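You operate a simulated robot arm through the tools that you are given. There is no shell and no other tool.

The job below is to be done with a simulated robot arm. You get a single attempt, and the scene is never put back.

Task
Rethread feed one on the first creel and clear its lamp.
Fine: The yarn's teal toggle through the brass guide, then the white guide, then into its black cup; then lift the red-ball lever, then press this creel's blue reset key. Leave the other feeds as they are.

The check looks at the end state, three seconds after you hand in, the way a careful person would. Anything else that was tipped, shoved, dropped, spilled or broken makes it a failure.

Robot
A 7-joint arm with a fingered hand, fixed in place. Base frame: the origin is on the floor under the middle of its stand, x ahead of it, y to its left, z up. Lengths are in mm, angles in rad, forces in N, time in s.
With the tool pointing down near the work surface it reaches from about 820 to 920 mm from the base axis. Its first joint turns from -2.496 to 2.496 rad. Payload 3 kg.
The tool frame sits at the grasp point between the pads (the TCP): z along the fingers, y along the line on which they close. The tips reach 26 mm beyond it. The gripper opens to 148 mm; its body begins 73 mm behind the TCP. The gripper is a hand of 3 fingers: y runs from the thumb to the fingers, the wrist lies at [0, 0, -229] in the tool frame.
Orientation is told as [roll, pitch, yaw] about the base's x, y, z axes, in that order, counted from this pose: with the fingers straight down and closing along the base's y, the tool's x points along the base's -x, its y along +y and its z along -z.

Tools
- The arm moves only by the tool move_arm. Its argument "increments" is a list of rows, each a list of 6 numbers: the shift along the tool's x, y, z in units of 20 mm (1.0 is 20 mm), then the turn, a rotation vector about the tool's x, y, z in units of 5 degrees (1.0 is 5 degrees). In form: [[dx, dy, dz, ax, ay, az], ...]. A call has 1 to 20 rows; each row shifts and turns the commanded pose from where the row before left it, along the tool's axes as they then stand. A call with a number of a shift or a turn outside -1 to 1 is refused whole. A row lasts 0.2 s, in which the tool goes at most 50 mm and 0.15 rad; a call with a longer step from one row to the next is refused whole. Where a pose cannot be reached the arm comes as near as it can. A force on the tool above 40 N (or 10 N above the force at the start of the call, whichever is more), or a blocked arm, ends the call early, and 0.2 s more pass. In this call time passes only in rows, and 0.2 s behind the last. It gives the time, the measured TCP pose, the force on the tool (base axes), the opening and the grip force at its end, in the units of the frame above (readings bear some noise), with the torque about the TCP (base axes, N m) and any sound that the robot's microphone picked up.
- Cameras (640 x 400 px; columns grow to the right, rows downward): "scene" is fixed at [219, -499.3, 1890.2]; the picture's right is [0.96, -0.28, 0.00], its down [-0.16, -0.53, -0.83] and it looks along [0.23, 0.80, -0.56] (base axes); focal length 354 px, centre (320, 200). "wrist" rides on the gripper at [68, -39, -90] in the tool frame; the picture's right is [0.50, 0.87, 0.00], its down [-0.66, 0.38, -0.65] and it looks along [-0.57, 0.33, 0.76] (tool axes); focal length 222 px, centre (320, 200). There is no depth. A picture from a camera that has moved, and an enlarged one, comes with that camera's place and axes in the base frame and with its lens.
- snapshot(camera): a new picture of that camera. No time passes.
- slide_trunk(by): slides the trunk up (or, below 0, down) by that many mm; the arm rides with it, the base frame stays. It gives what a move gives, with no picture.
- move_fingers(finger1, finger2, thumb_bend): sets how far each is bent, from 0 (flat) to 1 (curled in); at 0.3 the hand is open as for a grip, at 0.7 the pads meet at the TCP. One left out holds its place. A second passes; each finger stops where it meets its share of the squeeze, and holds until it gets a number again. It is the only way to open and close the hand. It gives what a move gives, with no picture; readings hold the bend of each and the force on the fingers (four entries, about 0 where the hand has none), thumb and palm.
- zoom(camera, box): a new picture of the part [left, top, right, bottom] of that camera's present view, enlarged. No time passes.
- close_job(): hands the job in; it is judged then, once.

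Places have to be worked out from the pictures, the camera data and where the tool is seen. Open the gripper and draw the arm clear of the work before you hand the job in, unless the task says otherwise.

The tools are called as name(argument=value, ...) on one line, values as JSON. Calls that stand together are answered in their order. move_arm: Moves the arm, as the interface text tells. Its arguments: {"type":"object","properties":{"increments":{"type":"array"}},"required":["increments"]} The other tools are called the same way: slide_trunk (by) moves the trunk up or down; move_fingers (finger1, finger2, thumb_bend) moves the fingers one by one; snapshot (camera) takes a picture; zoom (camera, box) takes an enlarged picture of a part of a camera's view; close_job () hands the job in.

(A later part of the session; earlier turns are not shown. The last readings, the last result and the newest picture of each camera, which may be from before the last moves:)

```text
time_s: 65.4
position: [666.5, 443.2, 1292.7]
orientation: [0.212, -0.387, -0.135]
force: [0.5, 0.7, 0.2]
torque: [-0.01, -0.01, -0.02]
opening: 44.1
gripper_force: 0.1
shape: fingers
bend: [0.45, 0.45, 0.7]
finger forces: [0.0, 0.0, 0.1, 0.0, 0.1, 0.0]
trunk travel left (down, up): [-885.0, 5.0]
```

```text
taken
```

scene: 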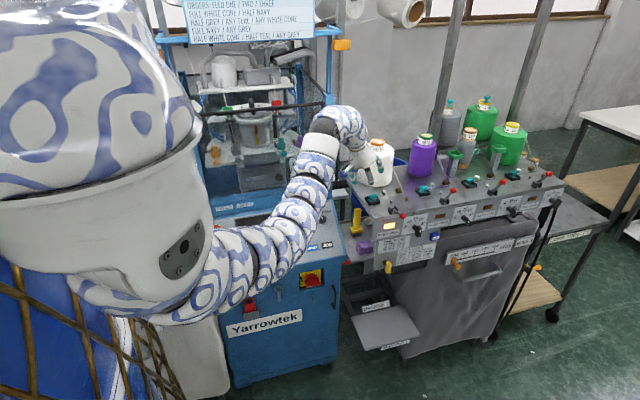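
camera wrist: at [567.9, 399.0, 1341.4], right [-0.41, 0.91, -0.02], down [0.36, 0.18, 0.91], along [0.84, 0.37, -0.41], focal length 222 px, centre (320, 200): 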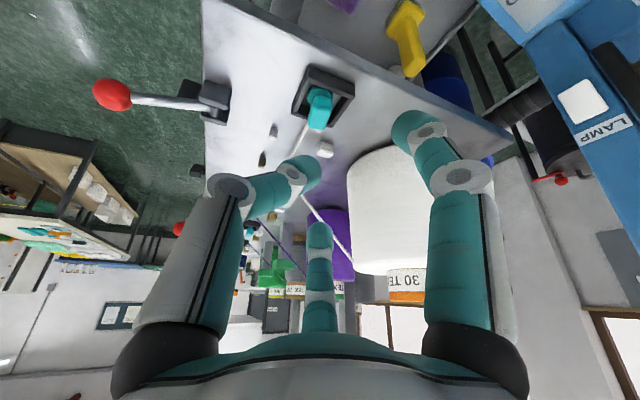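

This pose is fine. While the view is good I'll zoom once more on the lever's bracket and on the toggle in its cup.

zoom(camera="wrist", box=[80, 60, 240, 150])

zoom(camera="wrist", box=[250, 50, 380, 210])

zoom(camera="scene", box=[378, 195, 412, 222])

zoom(camera="scene", box=[430, 180, 464, 207])

```text
4.00 times, centred on (160, 105) of wrist
camera zoom: at [567.9, 399.0, 1341.4], right [-0.41, 0.91, -0.02], down [0.36, 0.18, 0.91], along [0.84, 0.37, -0.41], focal length 888 px, centre (960, 580)
```

zoom: 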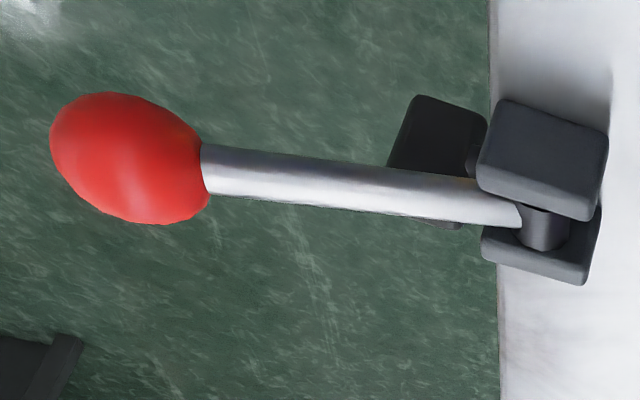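

```text
2.50 times, centred on (315, 130) of wrist
camera zoom: at [567.9, 399.0, 1341.4], right [-0.41, 0.91, -0.02], down [0.36, 0.18, 0.91], along [0.84, 0.37, -0.41], focal length 555 px, centre (332, 375)
```

zoom: 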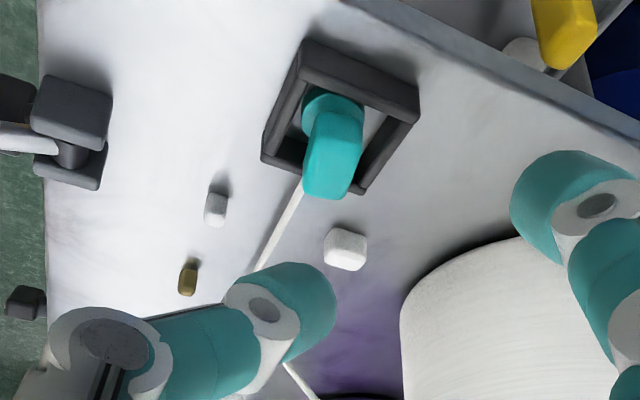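

```text
14.81 times, centred on (395, 208) of scene
camera zoom: at [219.0, -499.3, 1890.2], right [0.96, -0.28, 0.0], down [-0.16, -0.53, -0.83], along [0.23, 0.8, -0.56], focal length 5246 px, centre (-791, 74)
```

zoom: 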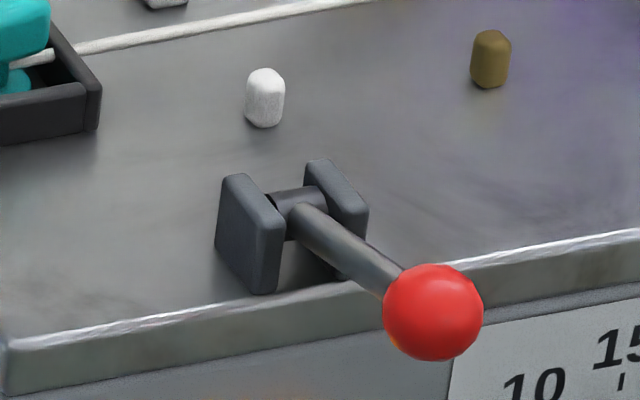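

```text
14.81 times, centred on (447, 194) of scene
camera zoom: at [219.0, -499.3, 1890.2], right [0.96, -0.28, 0.0], down [-0.16, -0.53, -0.83], along [0.23, 0.8, -0.56], focal length 5246 px, centre (-1562, 296)
```

zoom: 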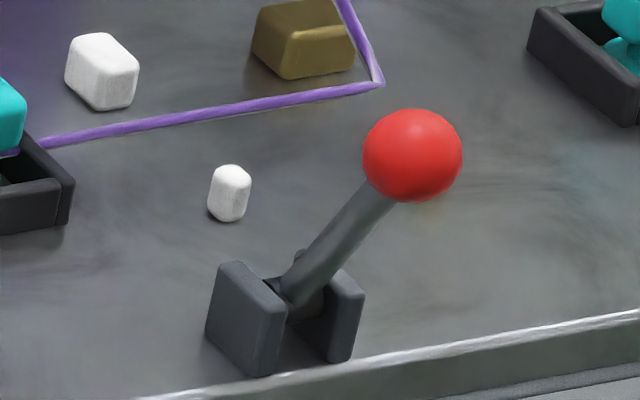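

Brackets and guides look alike on both feeds, so I'll try the press. I'm moving the thumb tip to hover about 20 mm above the toggle's head.

move_arm(increments=[[-0.07, 0.227, 0.63, 0, 0, 0], [-0.07, 0.227, 0.63, 0, 0, 0], [-0.07, 0.227, 0.63, 0, 0, 0]])

zoom(camera="wrist", box=[230, 50, 390, 210])

zoom(camera="scene", box=[345, 165, 405, 215])

```text
time_s: 66.2
position: [689.0, 464.2, 1263.8]
orientation: [0.211, -0.39, -0.135]
force: [0.5, 0.5, 0.2]
torque: [0.0, 0.01, -0.01]
opening: 43.9
gripper_force: 0.0
shape: fingers
bend: [0.45, 0.45, 0.7]
finger forces: [0.0, 0.0, 0.0, 0.0, 0.0, 0.0]
trunk travel left (down, up): [-885.0, 5.0]
```

```text
2.50 times, centred on (310, 130) of wrist
camera zoom: at [587.8, 419.3, 1311.6], right [-0.41, 0.91, -0.02], down [0.36, 0.18, 0.91], along [0.84, 0.37, -0.41], focal length 555 px, centre (345, 375)
```

zoom: 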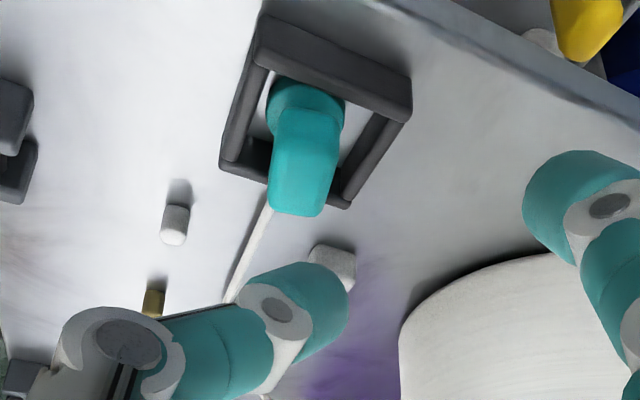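

```text
8.00 times, centred on (375, 190) of scene
camera zoom: at [219.0, -499.3, 1890.2], right [0.96, -0.28, 0.0], down [-0.16, -0.53, -0.83], along [0.23, 0.8, -0.56], focal length 2833 px, centre (-120, 280)
```

zoom: 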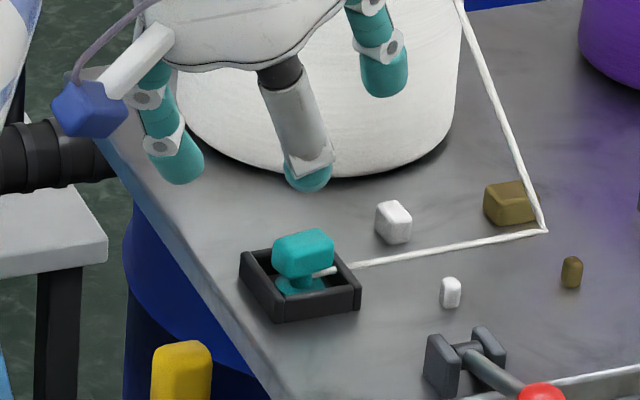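

The thumb tip is about 3 mm off-centre and 22 mm above the head. I'll correct that and come down to just above it.

move_arm(increments=[[0.26, -0.18, 0.405, 0, 0, 0], [0.24, -0.165, 0.36, 0, 0, 0]])

zoom(camera="scene", box=[345, 165, 405, 215])

zoom(camera="wrist", box=[230, 50, 390, 210])

```text
time_s: 66.8
position: [682.7, 460.4, 1245.4]
orientation: [0.214, -0.386, -0.135]
force: [-0.1, 0.1, 0.5]
torque: [-0.03, 0.01, 0.01]
opening: 44.1
gripper_force: 0.0
shape: fingers
bend: [0.45, 0.45, 0.7]
finger forces: [0.0, 0.0, 0.1, 0.1, 0.1, 0.0]
trunk travel left (down, up): [-885.0, 5.0]
```

```text
8.00 times, centred on (375, 190) of scene
camera zoom: at [219.0, -499.3, 1890.2], right [0.96, -0.28, 0.0], down [-0.16, -0.53, -0.83], along [0.23, 0.8, -0.56], focal length 2833 px, centre (-120, 280)
```

zoom: 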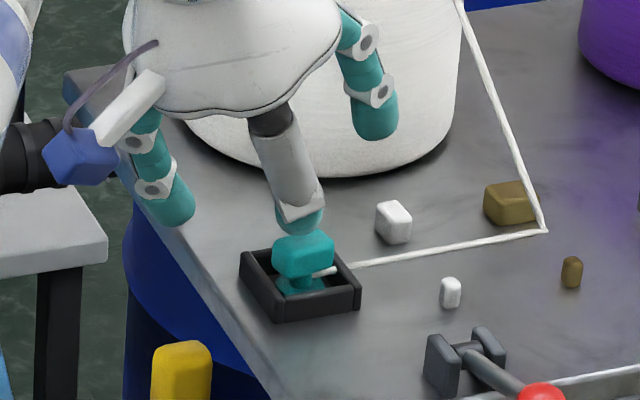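

```text
2.50 times, centred on (310, 130) of wrist
camera zoom: at [583.6, 415.5, 1292.4], right [-0.41, 0.91, -0.02], down [0.36, 0.18, 0.91], along [0.83, 0.37, -0.41], focal length 555 px, centre (345, 375)
```

zoom: 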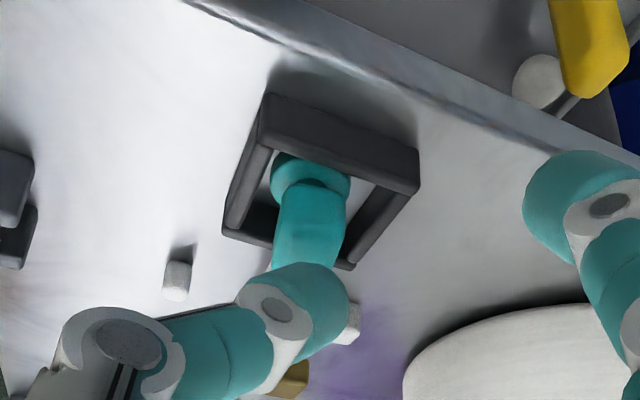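

The thumb tip sits right above the middle of the head. I'll press down in 2 mm steps and watch the force and sound.

move_arm(increments=[[0.04, -0.02, 0.09, 0, 0, 0], [0.04, -0.02, 0.09, 0, 0, 0], [0.04, -0.02, 0.09, 0, 0, 0]])

```text
time_s: 67.6
position: [682.8, 459.3, 1238.0]
orientation: [0.214, -0.387, -0.135]
force: [1.0, -0.7, 1.8]
torque: [0.0, 0.02, 0.01]
opening: 43.5
gripper_force: 1.1
shape: fingers
bend: [0.45, 0.45, 0.7]
finger forces: [0.1, 0.1, 0.1, 0.0, 1.7, 0.0]
trunk travel left (down, up): [-885.0, 5.0]
```

Contact at 1.7 N. I'll press a little further.

move_arm(increments=[[0.03, -0.015, 0.07, 0, 0, 0], [0.03, -0.015, 0.07, 0, 0, 0], [0.03, -0.015, 0.07, 0, 0, 0]])

zoom(camera="scene", box=[345, 165, 405, 215])

```text
time_s: 68.4
position: [683.5, 457.9, 1234.6]
orientation: [0.214, -0.389, -0.136]
force: [-1.9, -1.4, 10.8]
torque: [0.0, -0.02, 0.01]
opening: 40.8
gripper_force: 5.0
shape: fingers
bend: [0.45, 0.45, 0.73]
finger forces: [0.0, 0.0, 0.1, 0.1, 9.6, 0.0]
trunk travel left (down, up): [-885.0, 5.0]
```

```text
8.00 times, centred on (375, 190) of scene
camera zoom: at [219.0, -499.3, 1890.2], right [0.96, -0.28, 0.0], down [-0.16, -0.53, -0.83], along [0.23, 0.8, -0.56], focal length 2833 px, centre (-120, 280)
```

zoom: 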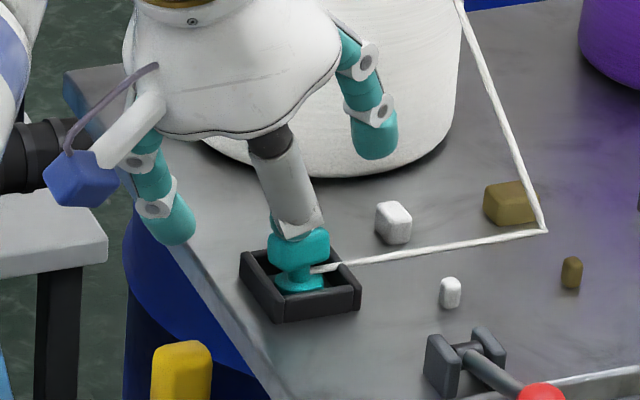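

No click at 10 N, so the toggle is already fully down. I'll lift off straight up and then compare the two strands closely for any sign that the white guide hasn't caught.

move_arm(increments=[[-0.19, 0.1, -0.45, 0, 0, 0], [-0.37, 0.2, -0.9, 0, 0, 0], [-0.37, 0.2, -0.9, 0, 0, 0], [-0.37, 0.2, -0.9, 0, 0, 0]])

zoom(camera="scene", box=[364, 180, 408, 212])

zoom(camera="scene", box=[414, 168, 458, 200])

zoom(camera="scene", box=[456, 160, 500, 192])

```text
time_s: 69.4
position: [683.0, 459.2, 1300.8]
orientation: [0.211, -0.387, -0.135]
force: [-0.1, -0.1, 0.5]
torque: [0.04, -0.02, 0.01]
opening: 43.6
gripper_force: 0.1
shape: fingers
bend: [0.45, 0.45, 0.7]
finger forces: [0.0, 0.1, 0.1, 0.1, 0.0, 0.1]
trunk travel left (down, up): [-885.0, 5.0]
```

```text
12.50 times, centred on (386, 196) of scene
camera zoom: at [219.0, -499.3, 1890.2], right [0.96, -0.28, 0.0], down [-0.16, -0.53, -0.83], along [0.23, 0.8, -0.56], focal length 4427 px, centre (-505, 250)
```

zoom: 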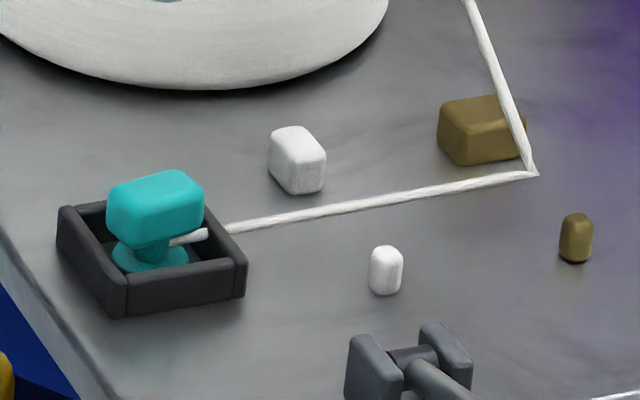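

```text
12.50 times, centred on (436, 184) of scene
camera zoom: at [219.0, -499.3, 1890.2], right [0.96, -0.28, 0.0], down [-0.16, -0.53, -0.83], along [0.23, 0.8, -0.56], focal length 4427 px, centre (-1130, 400)
```

zoom: 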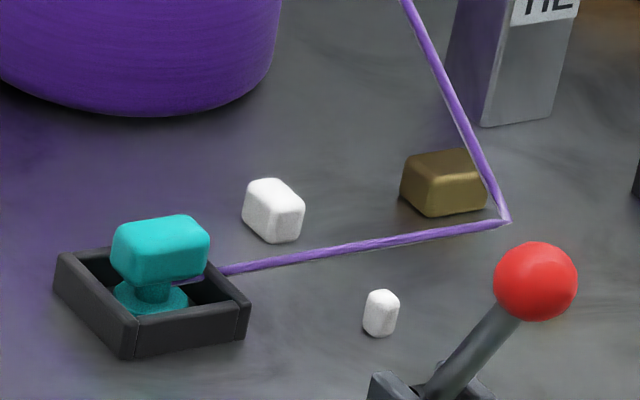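

```text
12.50 times, centred on (478, 176) of scene
camera zoom: at [219.0, -499.3, 1890.2], right [0.96, -0.28, 0.0], down [-0.16, -0.53, -0.83], along [0.23, 0.8, -0.56], focal length 4427 px, centre (-1655, 500)
```

zoom: 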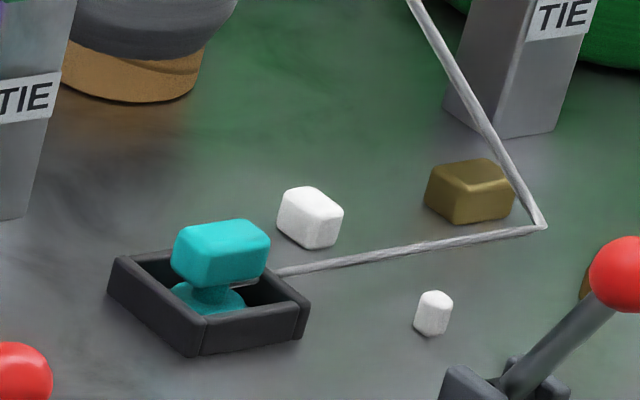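

The three strands look the same, kinks included, so the threading appears right. Before changing anything I'll try the lever once more, this time holding it firmly against its stop for a moment. First I'll return to the leaned orientation and open the fingers.

move_fingers(finger1=0.53, finger2=0.5, thumb_bend=0.53)

move_arm(increments=[[0.4, -0.6, -0.5, 0, 0, 0], [0.4, -0.8, -0.5, 0, 0, 0], [0.4, -0.9, -0.3, -0.434, -0.9, 0.148], [0.2, -0.9, -0.3, -0.434, -0.9, 0.148], [0.2, -0.9, 0, -0.434, -0.9, 0.148], [0, -0.9, 0, -0.434, -0.9, 0.148], [0, -0.9, 0, -0.434, -0.9, 0.148]])

```text
time_s: 70.4
position: [682.9, 458.0, 1302.8]
orientation: [0.214, -0.387, -0.136]
force: [0.6, -0.5, 0.3]
torque: [0.01, -0.02, 0.02]
opening: 52.3
gripper_force: 0.0
shape: fingers
bend: [0.53, 0.5, 0.53]
finger forces: [0.0, 0.0, 0.0, 0.1, 0.0, 0.1]
trunk travel left (down, up): [-885.0, 5.0]
```

```text
time_s: 72.0
position: [637.2, 343.7, 1289.2]
orientation: [0.533, -0.732, -0.372]
force: [0.3, -0.2, 0.2]
torque: [0.01, -0.03, -0.04]
opening: 52.5
gripper_force: 0.0
shape: fingers
bend: [0.53, 0.5, 0.53]
finger forces: [0.0, 0.1, 0.0, 0.0, 0.0, 0.0]
trunk travel left (down, up): [-885.0, 5.0]
```

Now to the same standoff point in line with the ball.

move_arm(increments=[[-0.32, -0.75, 0.23, 0, 0, 0], [-0.32, -0.75, 0.23, 0, 0, 0], [-0.32, -0.75, 0.23, 0, 0, 0], [-0.32, -0.75, 0.23, 0, 0, 0]])

zoom(camera="wrist", box=[220, 60, 420, 200])

```text
time_s: 73.0
position: [668.0, 288.2, 1271.2]
orientation: [0.533, -0.728, -0.375]
force: [-0.5, -0.4, 0.0]
torque: [-0.02, -0.02, 0.0]
opening: 52.2
gripper_force: 0.0
shape: fingers
bend: [0.53, 0.5, 0.53]
finger forces: [0.0, 0.1, 0.1, 0.0, 0.1, 0.1]
trunk travel left (down, up): [-885.0, 5.0]
```

```text
2.86 times, centred on (320, 130) of wrist
camera zoom: at [557.1, 246.2, 1268.6], right [-0.35, 0.94, -0.01], down [-0.02, 0.0, 1.0], along [0.94, 0.35, 0.02], focal length 635 px, centre (320, 400)
```

zoom: 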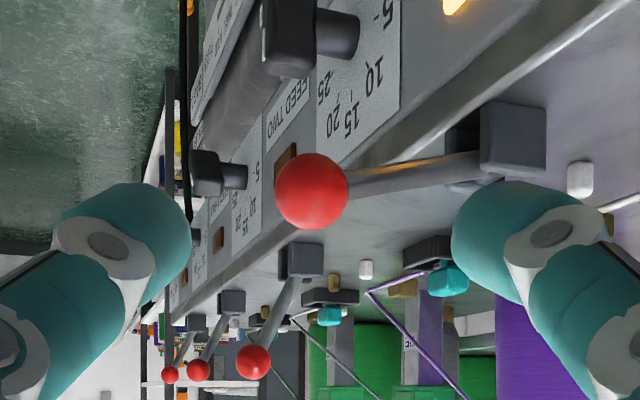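

The lever and the view are as before. I'll advance 70 mm to enclose the ball.

move_arm(increments=[[0.006, -0.04, 0.707, 0, 0, 0], [0.006, -0.04, 0.707, 0, 0, 0], [0.006, -0.04, 0.707, 0, 0, 0], [0.006, -0.04, 0.707, 0, 0, 0], [0.006, -0.04, 0.707, 0, 0, 0]])

move_fingers(finger1=0.64, finger2=0.64, thumb_bend=0.64)

zoom(camera="wrist", box=[220, 80, 420, 240])

```text
time_s: 74.2
position: [719.2, 303.5, 1224.4]
orientation: [0.533, -0.73, -0.373]
force: [-0.9, 0.1, -0.1]
torque: [0.01, 0.01, 0.01]
opening: 52.5
gripper_force: 0.0
shape: fingers
bend: [0.53, 0.5, 0.53]
finger forces: [0.1, 0.1, 0.0, 0.1, 0.0, 0.0]
trunk travel left (down, up): [-885.0, 5.0]
```

```text
time_s: 75.2
position: [719.1, 302.4, 1224.5]
orientation: [0.532, -0.732, -0.374]
force: [0.3, 0.8, -0.1]
torque: [-0.01, 0.0, -0.01]
opening: 17.7
gripper_force: 0.2
shape: fingers
bend: [0.64, 0.64, 0.64]
finger forces: [0.0, 0.1, 0.0, 0.0, 0.0, 0.0]
trunk travel left (down, up): [-885.0, 5.0]
```

```text
2.50 times, centred on (320, 160) of wrist
camera zoom: at [607.6, 261.0, 1222.1], right [-0.35, 0.94, -0.01], down [-0.02, 0.0, 1.0], along [0.94, 0.35, 0.02], focal length 555 px, centre (320, 300)
```

zoom: 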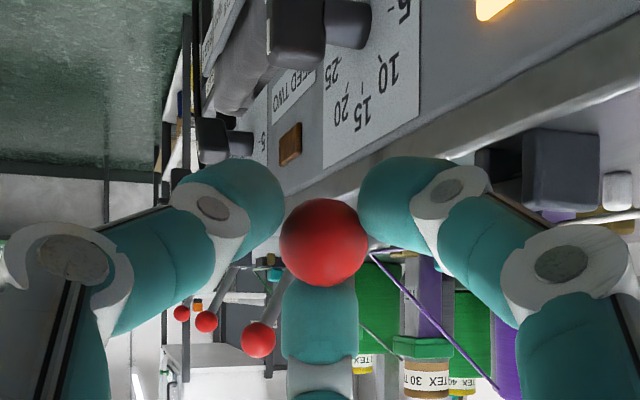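

The ball is caged again. I'll lift along the arc and on against the stop, hold there about a second, and listen.

move_arm(increments=[[-0.323, 0.414, -0.315, 0, 0, 0], [-0.26, 0.47, -0.254, 0, 0, 0], [-0.194, 0.53, -0.192, 0, 0, 0], [-0.128, 0.568, -0.128, 0, 0, 0], [-0.05, 0.589, -0.055, 0, 0, 0], [0.005, 0.415, 0, 0, 0, 0], [0.03, 0.27, 0.025, 0, 0, 0], [0.03, 0.27, 0.025, 0, 0, 0], [0.03, 0.27, 0.025, 0, 0, 0], [0, 0, 0, 0, 0, 0], [0, 0, 0, 0, 0, 0], [0, 0, 0, 0, 0, 0], [0, 0, 0, 0, 0, 0], [0, 0, 0, 0, 0, 0]])

zoom(camera="scene", box=[370, 170, 450, 230])

zoom(camera="wrist", box=[220, 80, 420, 240])

```text
time_s: 78.2
position: [717.5, 362.8, 1277.1]
orientation: [0.536, -0.732, -0.374]
force: [-2.0, -10.5, 0.5]
torque: [-0.25, 0.03, -0.18]
opening: 26.4
gripper_force: 4.4
shape: fingers
bend: [0.64, 0.64, 0.6]
finger forces: [0.1, 0.0, 0.0, 0.0, 9.1, 0.0]
trunk travel left (down, up): [-885.0, 5.0]
```

```text
6.67 times, centred on (410, 200) of scene
camera zoom: at [219.0, -499.3, 1890.2], right [0.96, -0.28, 0.0], down [-0.16, -0.53, -0.83], along [0.23, 0.8, -0.56], focal length 2361 px, centre (-280, 200)
```

zoom: 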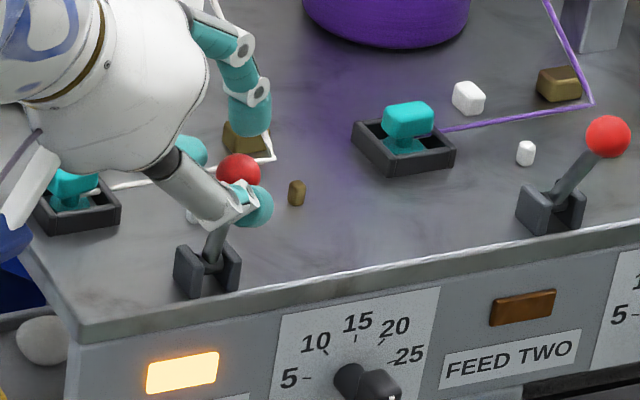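

```text
2.50 times, centred on (320, 160) of wrist
camera zoom: at [606.3, 320.7, 1274.6], right [-0.35, 0.94, -0.01], down [-0.02, 0.0, 1.0], along [0.94, 0.35, 0.02], focal length 555 px, centre (320, 300)
```

zoom: 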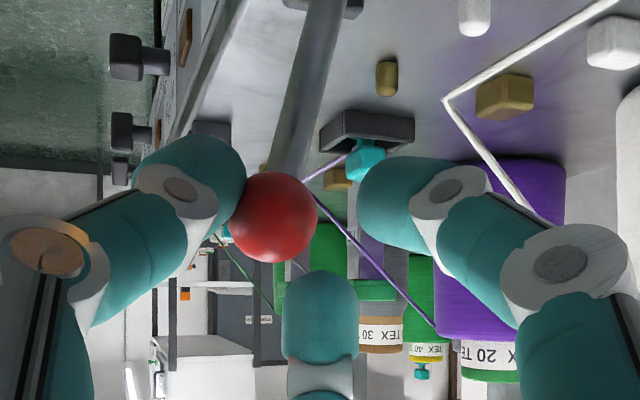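

Even at 10 N it's a hard stop at about 74°, with no click. So far the ball has always been riding on the thumb as I opened. I'll try a cleaner release: take the load off at the stop, then withdraw along the tool axis so the ball is left free near the top.

move_fingers(finger1=0.54, finger2=0.5, thumb_bend=0.605)

zoom(camera="scene", box=[370, 170, 450, 230])

zoom(camera="wrist", box=[220, 80, 420, 240])

```text
time_s: 79.2
position: [716.7, 363.8, 1276.5]
orientation: [0.533, -0.732, -0.375]
force: [-0.6, -3.7, 0.6]
torque: [-0.11, -0.03, -0.06]
opening: 42.8
gripper_force: 1.6
shape: fingers
bend: [0.54, 0.5, 0.58]
finger forces: [0.0, 0.0, 0.1, 0.1, 3.0, 0.0]
trunk travel left (down, up): [-885.0, 5.0]
```

```text
6.67 times, centred on (410, 200) of scene
camera zoom: at [219.0, -499.3, 1890.2], right [0.96, -0.28, 0.0], down [-0.16, -0.53, -0.83], along [0.23, 0.8, -0.56], focal length 2361 px, centre (-280, 200)
```

zoom: 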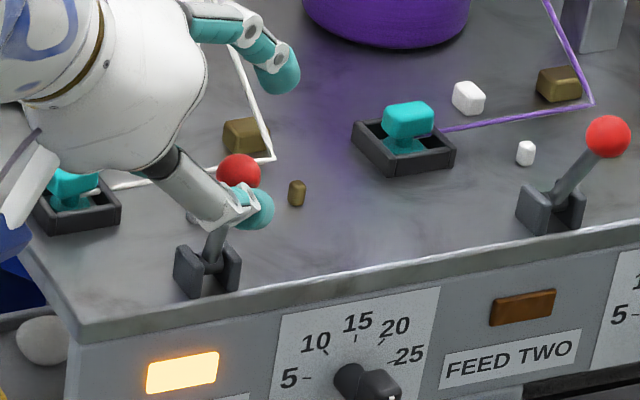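

```text
2.50 times, centred on (320, 160) of wrist
camera zoom: at [606.4, 321.8, 1274.2], right [-0.35, 0.94, -0.01], down [-0.02, 0.0, 1.0], along [0.94, 0.35, 0.02], focal length 555 px, centre (320, 300)
```

zoom: 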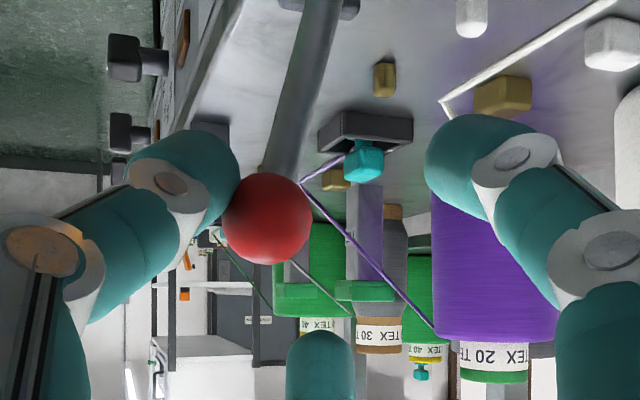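

The ball is at the stop with only the thumb on it. Now I'll withdraw along the tool axis, away from the ball.

move_arm(increments=[[0, 0, -1, 0, 0, 0], [0, 0, -1, 0, 0, 0], [0, 0, -1, 0, 0, 0]])

zoom(camera="scene", box=[370, 170, 450, 230])

zoom(camera="wrist", box=[220, 60, 420, 220])

```text
time_s: 80.0
position: [674.6, 347.4, 1315.0]
orientation: [0.537, -0.732, -0.373]
force: [-0.5, -0.4, 1.1]
torque: [0.02, -0.01, 0.01]
opening: 39.4
gripper_force: 0.0
shape: fingers
bend: [0.54, 0.5, 0.6]
finger forces: [0.0, 0.1, 0.0, 0.0, 0.1, 0.0]
trunk travel left (down, up): [-885.0, 5.0]
```

```text
6.67 times, centred on (410, 200) of scene
camera zoom: at [219.0, -499.3, 1890.2], right [0.96, -0.28, 0.0], down [-0.16, -0.53, -0.83], along [0.23, 0.8, -0.56], focal length 2361 px, centre (-280, 200)
```

zoom: 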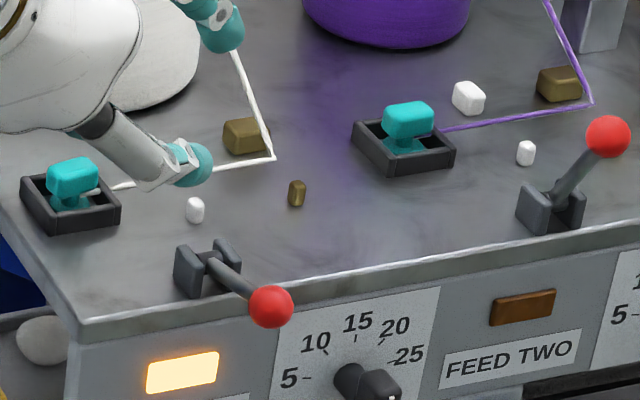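

```text
2.50 times, centred on (320, 140) of wrist
camera zoom: at [563.0, 305.6, 1313.3], right [-0.35, 0.94, -0.01], down [-0.02, 0.0, 1.0], along [0.94, 0.35, 0.02], focal length 555 px, centre (320, 350)
```

zoom: 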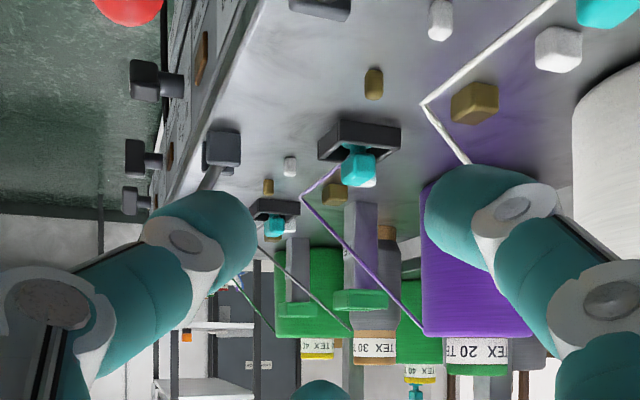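

With a clean release the lever simply drops, so something about feed one's state still differs from the other feeds. The card says 30 TEX needs 15 g, so I'll look hard at the tension dials of feeds one and three, which should match.

zoom(camera="scene", box=[400, 205, 432, 241])

zoom(camera="scene", box=[448, 205, 480, 241])

zoom(camera="scene", box=[496, 195, 528, 231])

zoom(camera="scene", box=[536, 185, 568, 221])

zoom(camera="scene", box=[375, 225, 445, 275])

```text
11.11 times, centred on (416, 223) of scene
camera zoom: at [219.0, -499.3, 1890.2], right [0.96, -0.28, 0.0], down [-0.16, -0.53, -0.83], along [0.23, 0.8, -0.56], focal length 3935 px, centre (-747, -56)
```

zoom: 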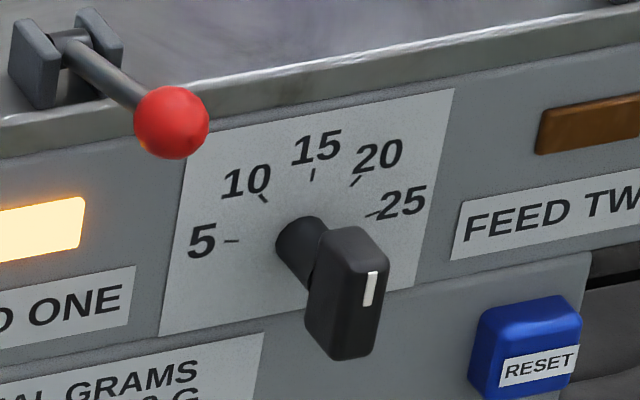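

```text
11.11 times, centred on (464, 223) of scene
camera zoom: at [219.0, -499.3, 1890.2], right [0.96, -0.28, 0.0], down [-0.16, -0.53, -0.83], along [0.23, 0.8, -0.56], focal length 3935 px, centre (-1280, -56)
```

zoom: 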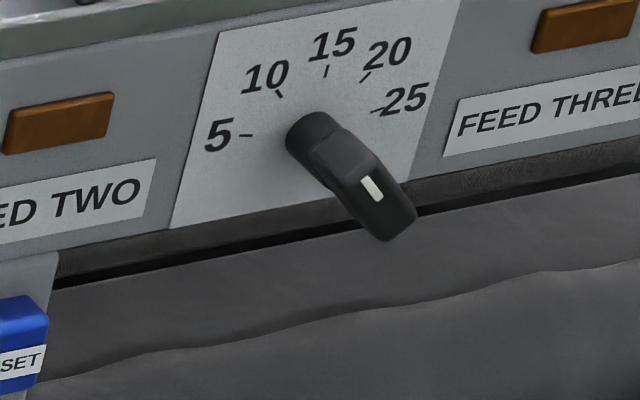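

```text
11.11 times, centred on (512, 213) of scene
camera zoom: at [219.0, -499.3, 1890.2], right [0.96, -0.28, 0.0], down [-0.16, -0.53, -0.83], along [0.23, 0.8, -0.56], focal length 3935 px, centre (-1813, 56)
```

zoom: 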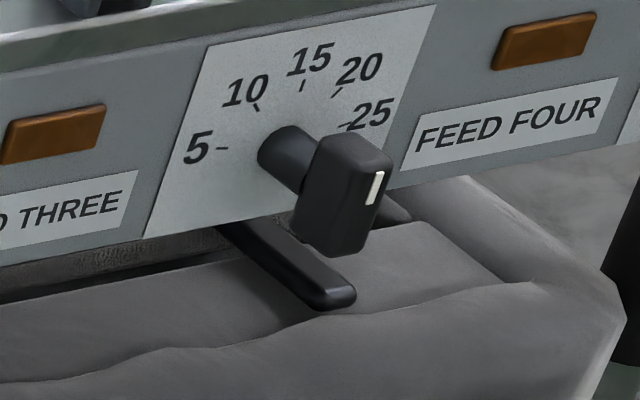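

```text
11.11 times, centred on (552, 203) of scene
camera zoom: at [219.0, -499.3, 1890.2], right [0.96, -0.28, 0.0], down [-0.16, -0.53, -0.83], along [0.23, 0.8, -0.56], focal length 3935 px, centre (-2258, 167)
```

zoom: 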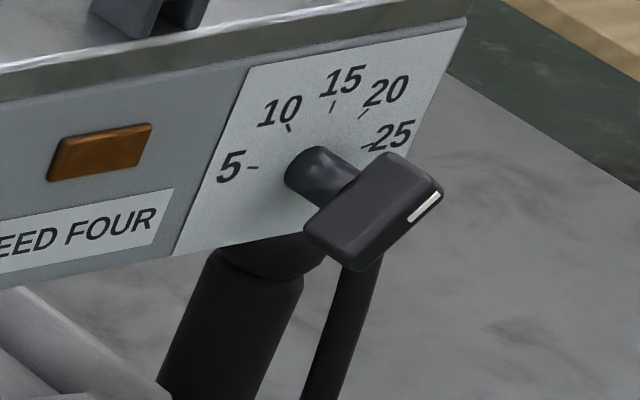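

```text
8.00 times, centred on (410, 250) of scene
camera zoom: at [219.0, -499.3, 1890.2], right [0.96, -0.28, 0.0], down [-0.16, -0.53, -0.83], along [0.23, 0.8, -0.56], focal length 2833 px, centre (-400, -200)
```

zoom: 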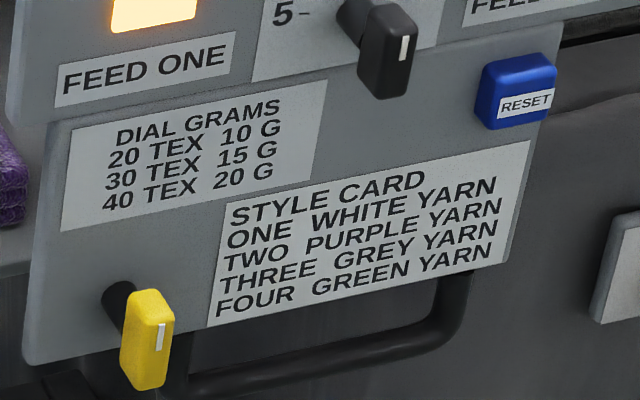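

The dials match the card: feeds one and three are both at 15. I'll zoom in on the toggle in the cup again, since pressing it may have moved it.

zoom(camera="scene", box=[360, 185, 390, 208])

zoom(camera="scene", box=[410, 175, 440, 198])

zoom(camera="scene", box=[452, 168, 482, 191])

```text
16.00 times, centred on (375, 196) of scene
camera zoom: at [219.0, -499.3, 1890.2], right [0.96, -0.28, 0.0], down [-0.16, -0.53, -0.83], along [0.23, 0.8, -0.56], focal length 5666 px, centre (-560, 256)
```

zoom: 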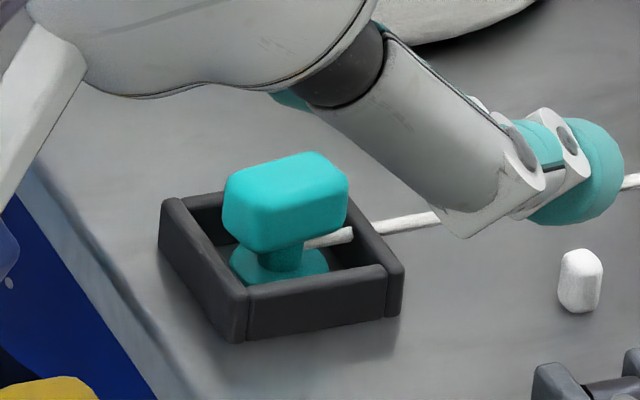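

```text
16.00 times, centred on (425, 186) of scene
camera zoom: at [219.0, -499.3, 1890.2], right [0.96, -0.28, 0.0], down [-0.16, -0.53, -0.83], along [0.23, 0.8, -0.56], focal length 5666 px, centre (-1360, 416)
```

zoom: 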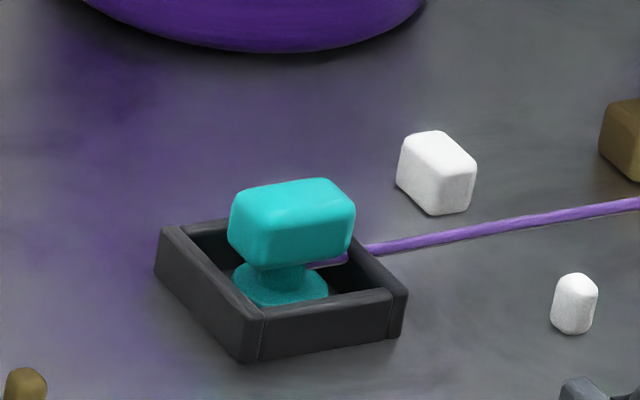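

```text
16.00 times, centred on (467, 180) of scene
camera zoom: at [219.0, -499.3, 1890.2], right [0.96, -0.28, 0.0], down [-0.16, -0.53, -0.83], along [0.23, 0.8, -0.56], focal length 5666 px, centre (-2032, 528)
```

zoom: 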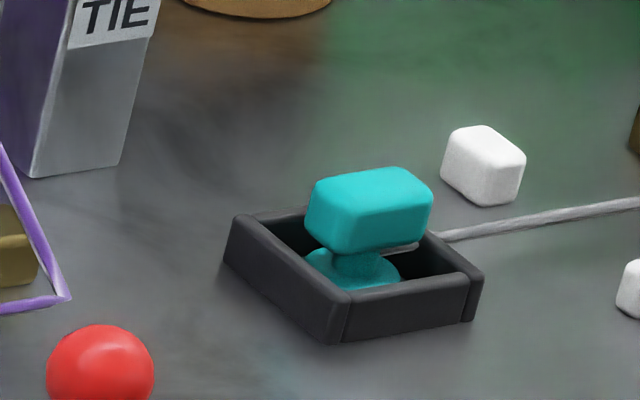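

Toggle and strand match the neighbours to within a millimetre and a few degrees. Before disturbing them I'll read the other controls on the creel front, the orange slider and the yellow knob, in case one of them governs the levers.

zoom(camera="scene", box=[430, 225, 550, 300])

zoom(camera="scene", box=[335, 240, 435, 350])

zoom(camera="scene", box=[180, 0, 340, 60])

zoom(camera="scene", box=[520, 180, 640, 300])

zoom(camera="scene", box=[230, 160, 350, 260])

```text
5.33 times, centred on (490, 262) of scene
camera zoom: at [219.0, -499.3, 1890.2], right [0.96, -0.28, 0.0], down [-0.16, -0.53, -0.83], along [0.23, 0.8, -0.56], focal length 1889 px, centre (-587, -133)
```

zoom: 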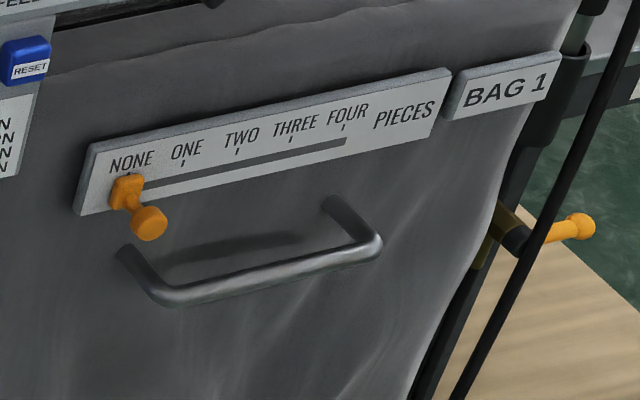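

```text
3.64 times, centred on (385, 295) of scene
camera zoom: at [219.0, -499.3, 1890.2], right [0.96, -0.28, 0.0], down [-0.16, -0.53, -0.83], along [0.23, 0.8, -0.56], focal length 1288 px, centre (84, -146)
```

zoom: 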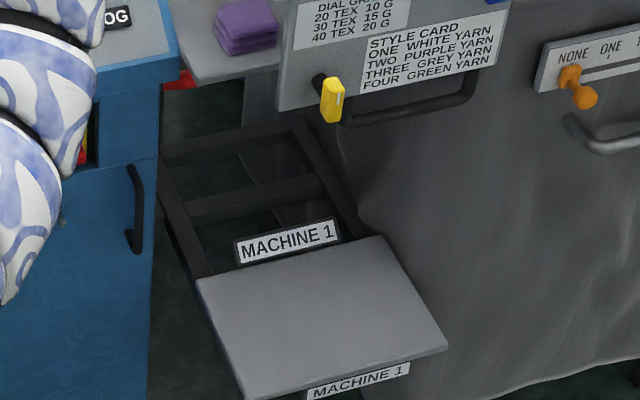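

```text
4.00 times, centred on (260, 30) of scene
camera zoom: at [219.0, -499.3, 1890.2], right [0.96, -0.28, 0.0], down [-0.16, -0.53, -0.83], along [0.23, 0.8, -0.56], focal length 1416 px, centre (560, 880)
```

zoom: 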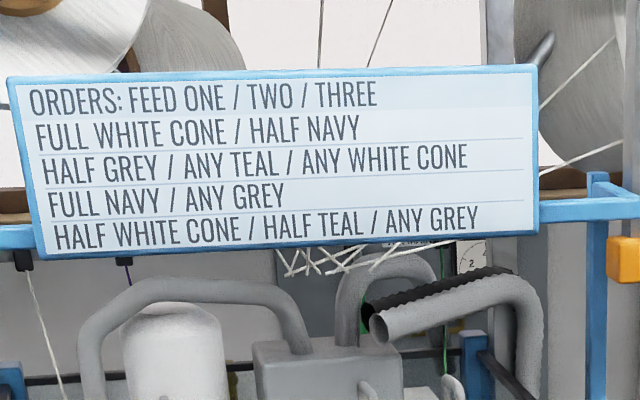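

```text
3.33 times, centred on (580, 240) of scene
camera zoom: at [219.0, -499.3, 1890.2], right [0.96, -0.28, 0.0], down [-0.16, -0.53, -0.83], along [0.23, 0.8, -0.56], focal length 1180 px, centre (-547, 67)
```

zoom: 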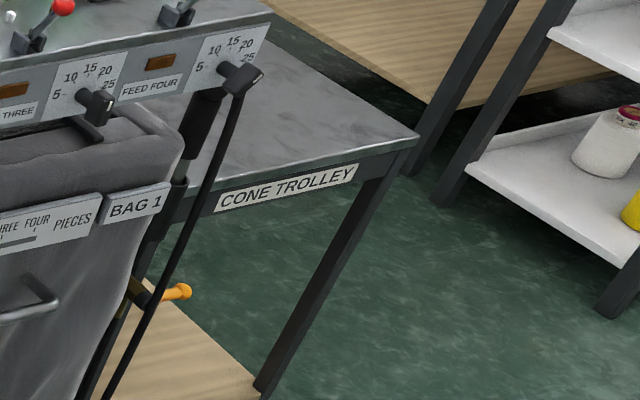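

```text
4.00 times, centred on (290, 210) of scene
camera zoom: at [219.0, -499.3, 1890.2], right [0.96, -0.28, 0.0], down [-0.16, -0.53, -0.83], along [0.23, 0.8, -0.56], focal length 1416 px, centre (440, 160)
```

zoom: 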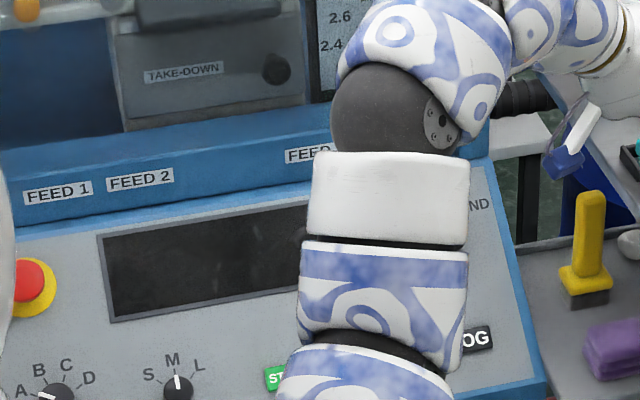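

These are controls for other jobs, so I'll leave them alone. The best test is to lift the toggle out and see whether the strand stays down in the white guide, then seat it again more squarely. I'll set the fingers as they were at release and move above the cup.

move_fingers(finger1=0.61, finger2=0.58, thumb_bend=0.63)

move_arm(increments=[[0.543, 0.735, 0.578, 0, 0, 0], [0.543, 0.735, 0.578, 0, 0, 0], [0.543, 0.735, 0.578, 0, 0, 0], [0.543, 0.735, 0.578, 0, 0, 0], [0.543, 0.735, 0.578, 0, 0, 0]])

zoom(camera="wrist", box=[230, 0, 410, 160])

zoom(camera="scene", box=[345, 160, 415, 215])

```text
time_s: 81.0
position: [675.2, 346.8, 1314.8]
orientation: [0.533, -0.731, -0.374]
force: [-0.6, -0.2, 0.4]
torque: [0.0, -0.02, 0.01]
opening: 23.7
gripper_force: 0.1
shape: fingers
bend: [0.61, 0.57, 0.63]
finger forces: [0.0, 0.0, 0.0, 0.0, 0.1, 0.0]
trunk travel left (down, up): [-885.0, 5.0]
```

```text
time_s: 82.2
position: [679.3, 445.6, 1268.4]
orientation: [0.533, -0.731, -0.373]
force: [0.6, 0.2, 0.3]
torque: [-0.04, 0.02, 0.0]
opening: 23.7
gripper_force: 0.1
shape: fingers
bend: [0.61, 0.57, 0.63]
finger forces: [0.0, 0.0, 0.1, 0.0, 0.0, 0.0]
trunk travel left (down, up): [-885.0, 5.0]
```

```text
2.50 times, centred on (320, 80) of wrist
camera zoom: at [567.2, 404.3, 1265.8], right [-0.35, 0.94, -0.01], down [-0.02, 0.0, 1.0], along [0.94, 0.35, 0.02], focal length 555 px, centre (320, 500)
```

zoom: 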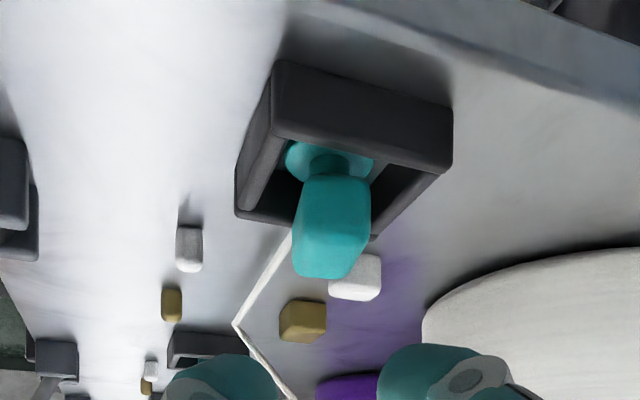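

```text
7.27 times, centred on (380, 188) of scene
camera zoom: at [219.0, -499.3, 1890.2], right [0.96, -0.28, 0.0], down [-0.16, -0.53, -0.83], along [0.23, 0.8, -0.56], focal length 2576 px, centre (-116, 291)
```

zoom: 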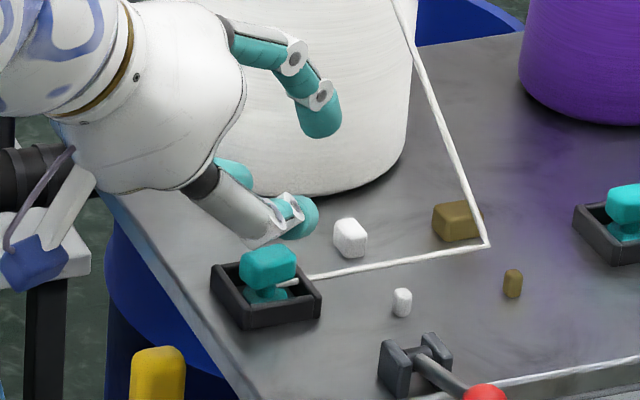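

The head is centred between thumb and finger 1. I'll descend vertically around it, stopping 12 mm short to verify.

move_arm(increments=[[0.332, -0.19, 0.32, 0, 0, 0], [0.332, -0.19, 0.32, 0, 0, 0], [0.27, -0.155, 0.26, 0, 0, 0]])

zoom(camera="wrist", box=[230, 40, 410, 200])

zoom(camera="scene", box=[355, 175, 405, 213])

```text
time_s: 83.0
position: [678.1, 445.8, 1240.9]
orientation: [0.534, -0.731, -0.372]
force: [0.6, 0.0, 0.3]
torque: [-0.03, -0.01, -0.03]
opening: 23.6
gripper_force: 0.0
shape: fingers
bend: [0.61, 0.57, 0.63]
finger forces: [0.1, 0.0, 0.0, 0.0, 0.1, 0.0]
trunk travel left (down, up): [-885.0, 5.0]
```

```text
2.50 times, centred on (320, 120) of wrist
camera zoom: at [566.9, 403.8, 1238.4], right [-0.35, 0.94, -0.01], down [-0.02, 0.0, 1.0], along [0.94, 0.35, 0.02], focal length 555 px, centre (320, 400)
```

zoom: 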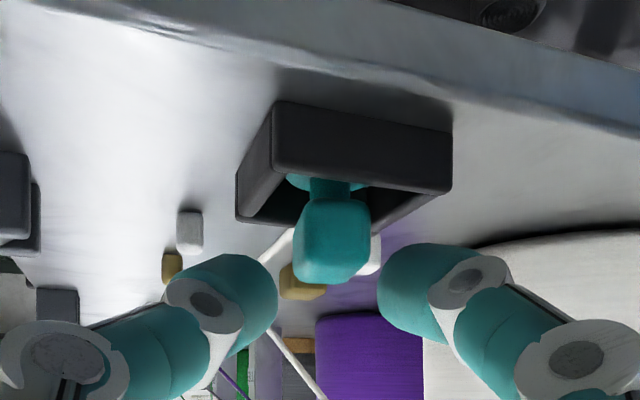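

```text
10.53 times, centred on (380, 194) of scene
camera zoom: at [219.0, -499.3, 1890.2], right [0.96, -0.28, 0.0], down [-0.16, -0.53, -0.83], along [0.23, 0.8, -0.56], focal length 3728 px, centre (-312, 263)
```

zoom: 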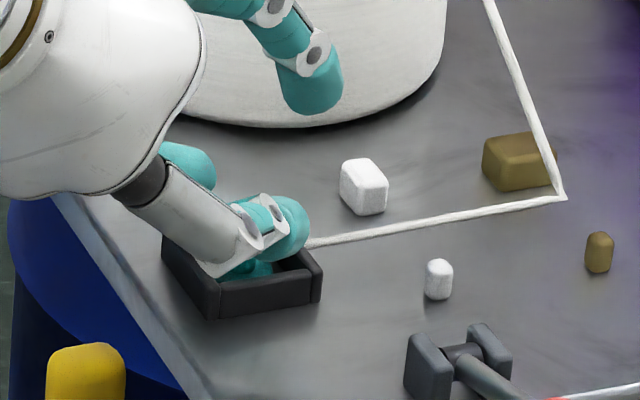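

Both sides are clear by 2–4 mm. I'll go down the last 12 mm and close on the head.

move_arm(increments=[[0.2, -0.105, 0.193, 0, 0, 0], [0.2, -0.105, 0.193, 0, 0, 0]])

move_fingers(finger1=0.7, finger2=0.7, thumb_bend=0.7)

zoom(camera="wrist", box=[230, 40, 410, 200])

zoom(camera="scene", box=[355, 175, 405, 213])

```text
time_s: 83.6
position: [679.0, 446.5, 1228.5]
orientation: [0.533, -0.729, -0.373]
force: [-0.2, 0.4, -0.3]
torque: [0.0, -0.01, 0.01]
opening: 23.8
gripper_force: 0.2
shape: fingers
bend: [0.61, 0.57, 0.63]
finger forces: [0.0, 0.0, 0.1, 0.0, 0.0, 0.0]
trunk travel left (down, up): [-885.0, 5.0]
```

```text
time_s: 84.6
position: [678.4, 448.0, 1227.5]
orientation: [0.53, -0.732, -0.375]
force: [-0.8, -0.6, 0.5]
torque: [-0.03, -0.04, -0.01]
opening: 12.9
gripper_force: 4.9
shape: fingers
bend: [0.64, 0.7, 0.68]
finger forces: [4.9, 0.1, 0.0, 0.1, 4.8, 0.1]
trunk travel left (down, up): [-885.0, 5.0]
```

```text
2.50 times, centred on (320, 120) of wrist
camera zoom: at [567.2, 404.8, 1226.0], right [-0.35, 0.94, -0.01], down [-0.02, 0.0, 1.0], along [0.94, 0.35, 0.02], focal length 555 px, centre (320, 400)
```

zoom: 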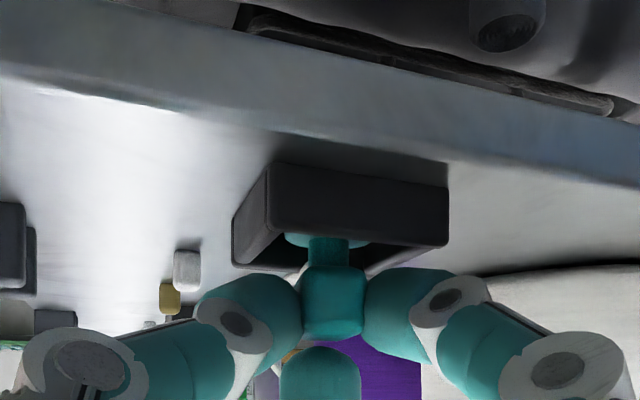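

```text
10.53 times, centred on (380, 194) of scene
camera zoom: at [219.0, -499.3, 1890.2], right [0.96, -0.28, 0.0], down [-0.16, -0.53, -0.83], along [0.23, 0.8, -0.56], focal length 3728 px, centre (-312, 263)
```

zoom: 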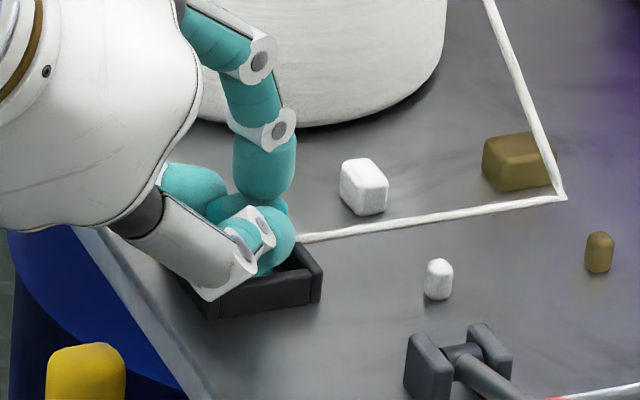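

Thumb and finger 1 grip at about 4.8 N, but finger 2 isn't quite on the head. I'll curl finger 2 a bit more so the hold is balanced.

move_fingers(finger2=0.8)

zoom(camera="wrist", box=[230, 40, 410, 200])

```text
time_s: 85.6
position: [677.6, 446.2, 1228.9]
orientation: [0.532, -0.732, -0.372]
force: [-0.6, 0.4, 0.1]
torque: [0.02, 0.03, 0.0]
opening: 13.1
gripper_force: 4.9
shape: fingers
bend: [0.64, 0.8, 0.68]
finger forces: [4.7, 0.0, 0.1, 0.0, 4.7, 0.0]
trunk travel left (down, up): [-885.0, 5.0]
```

```text
2.50 times, centred on (320, 120) of wrist
camera zoom: at [567.2, 404.8, 1226.1], right [-0.35, 0.94, -0.01], down [-0.02, 0.0, 1.0], along [0.94, 0.35, 0.02], focal length 555 px, centre (320, 400)
```

zoom: 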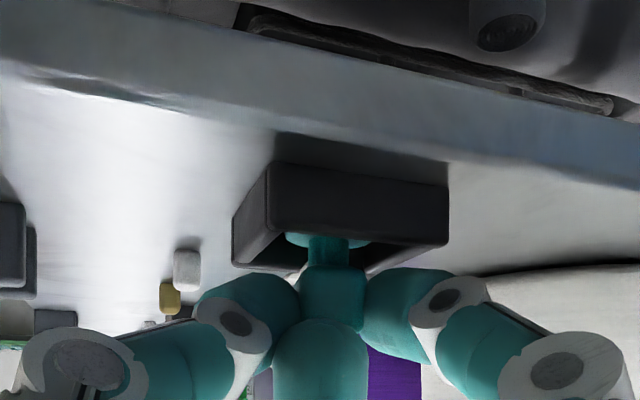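

Thumb and finger 1 hold it symmetrically, with finger 2 just over the top. I'll lift slowly and listen for a snap and watch the strand at the white guide.

move_arm(increments=[[-0.1, 0.058, -0.097, 0, 0, 0], [-0.2, 0.115, -0.193, 0, 0, 0], [-0.33, 0.19, -0.32, 0, 0, 0]])

zoom(camera="scene", box=[350, 165, 410, 213])

zoom(camera="wrist", box=[230, 40, 410, 200])

```text
time_s: 86.4
position: [679.1, 447.1, 1248.1]
orientation: [0.534, -0.732, -0.373]
force: [0.9, -0.3, -0.2]
torque: [0.01, 0.02, 0.02]
opening: 12.6
gripper_force: 4.1
shape: fingers
bend: [0.64, 0.8, 0.68]
finger forces: [4.7, 0.0, 0.0, 0.0, 4.7, 0.0]
trunk travel left (down, up): [-885.0, 5.0]
```

```text
8.33 times, centred on (380, 189) of scene
camera zoom: at [219.0, -499.3, 1890.2], right [0.96, -0.28, 0.0], down [-0.16, -0.53, -0.83], along [0.23, 0.8, -0.56], focal length 2951 px, centre (-180, 292)
```

zoom: 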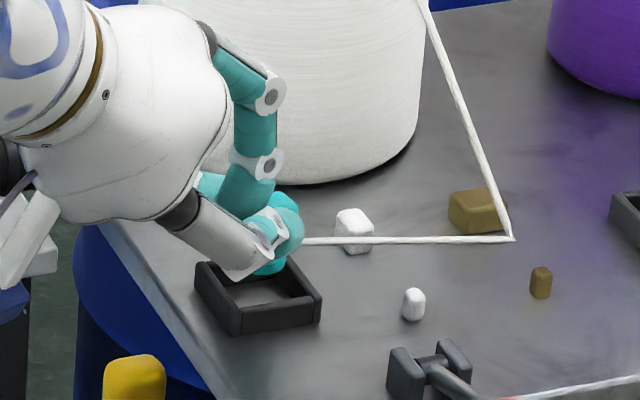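

```text
2.50 times, centred on (320, 120) of wrist
camera zoom: at [567.0, 404.7, 1245.6], right [-0.35, 0.94, -0.01], down [-0.02, 0.0, 1.0], along [0.94, 0.35, 0.02], focal length 555 px, centre (320, 400)
```

zoom: 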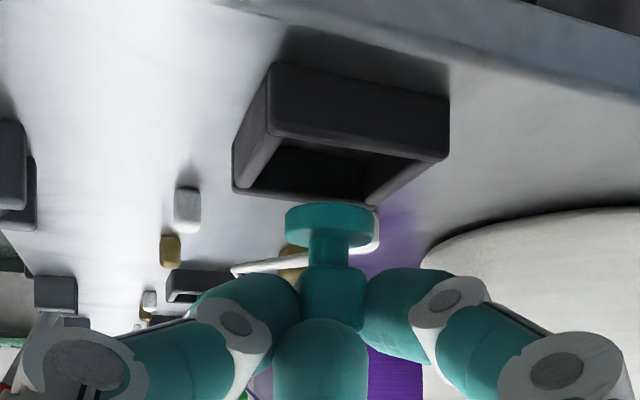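

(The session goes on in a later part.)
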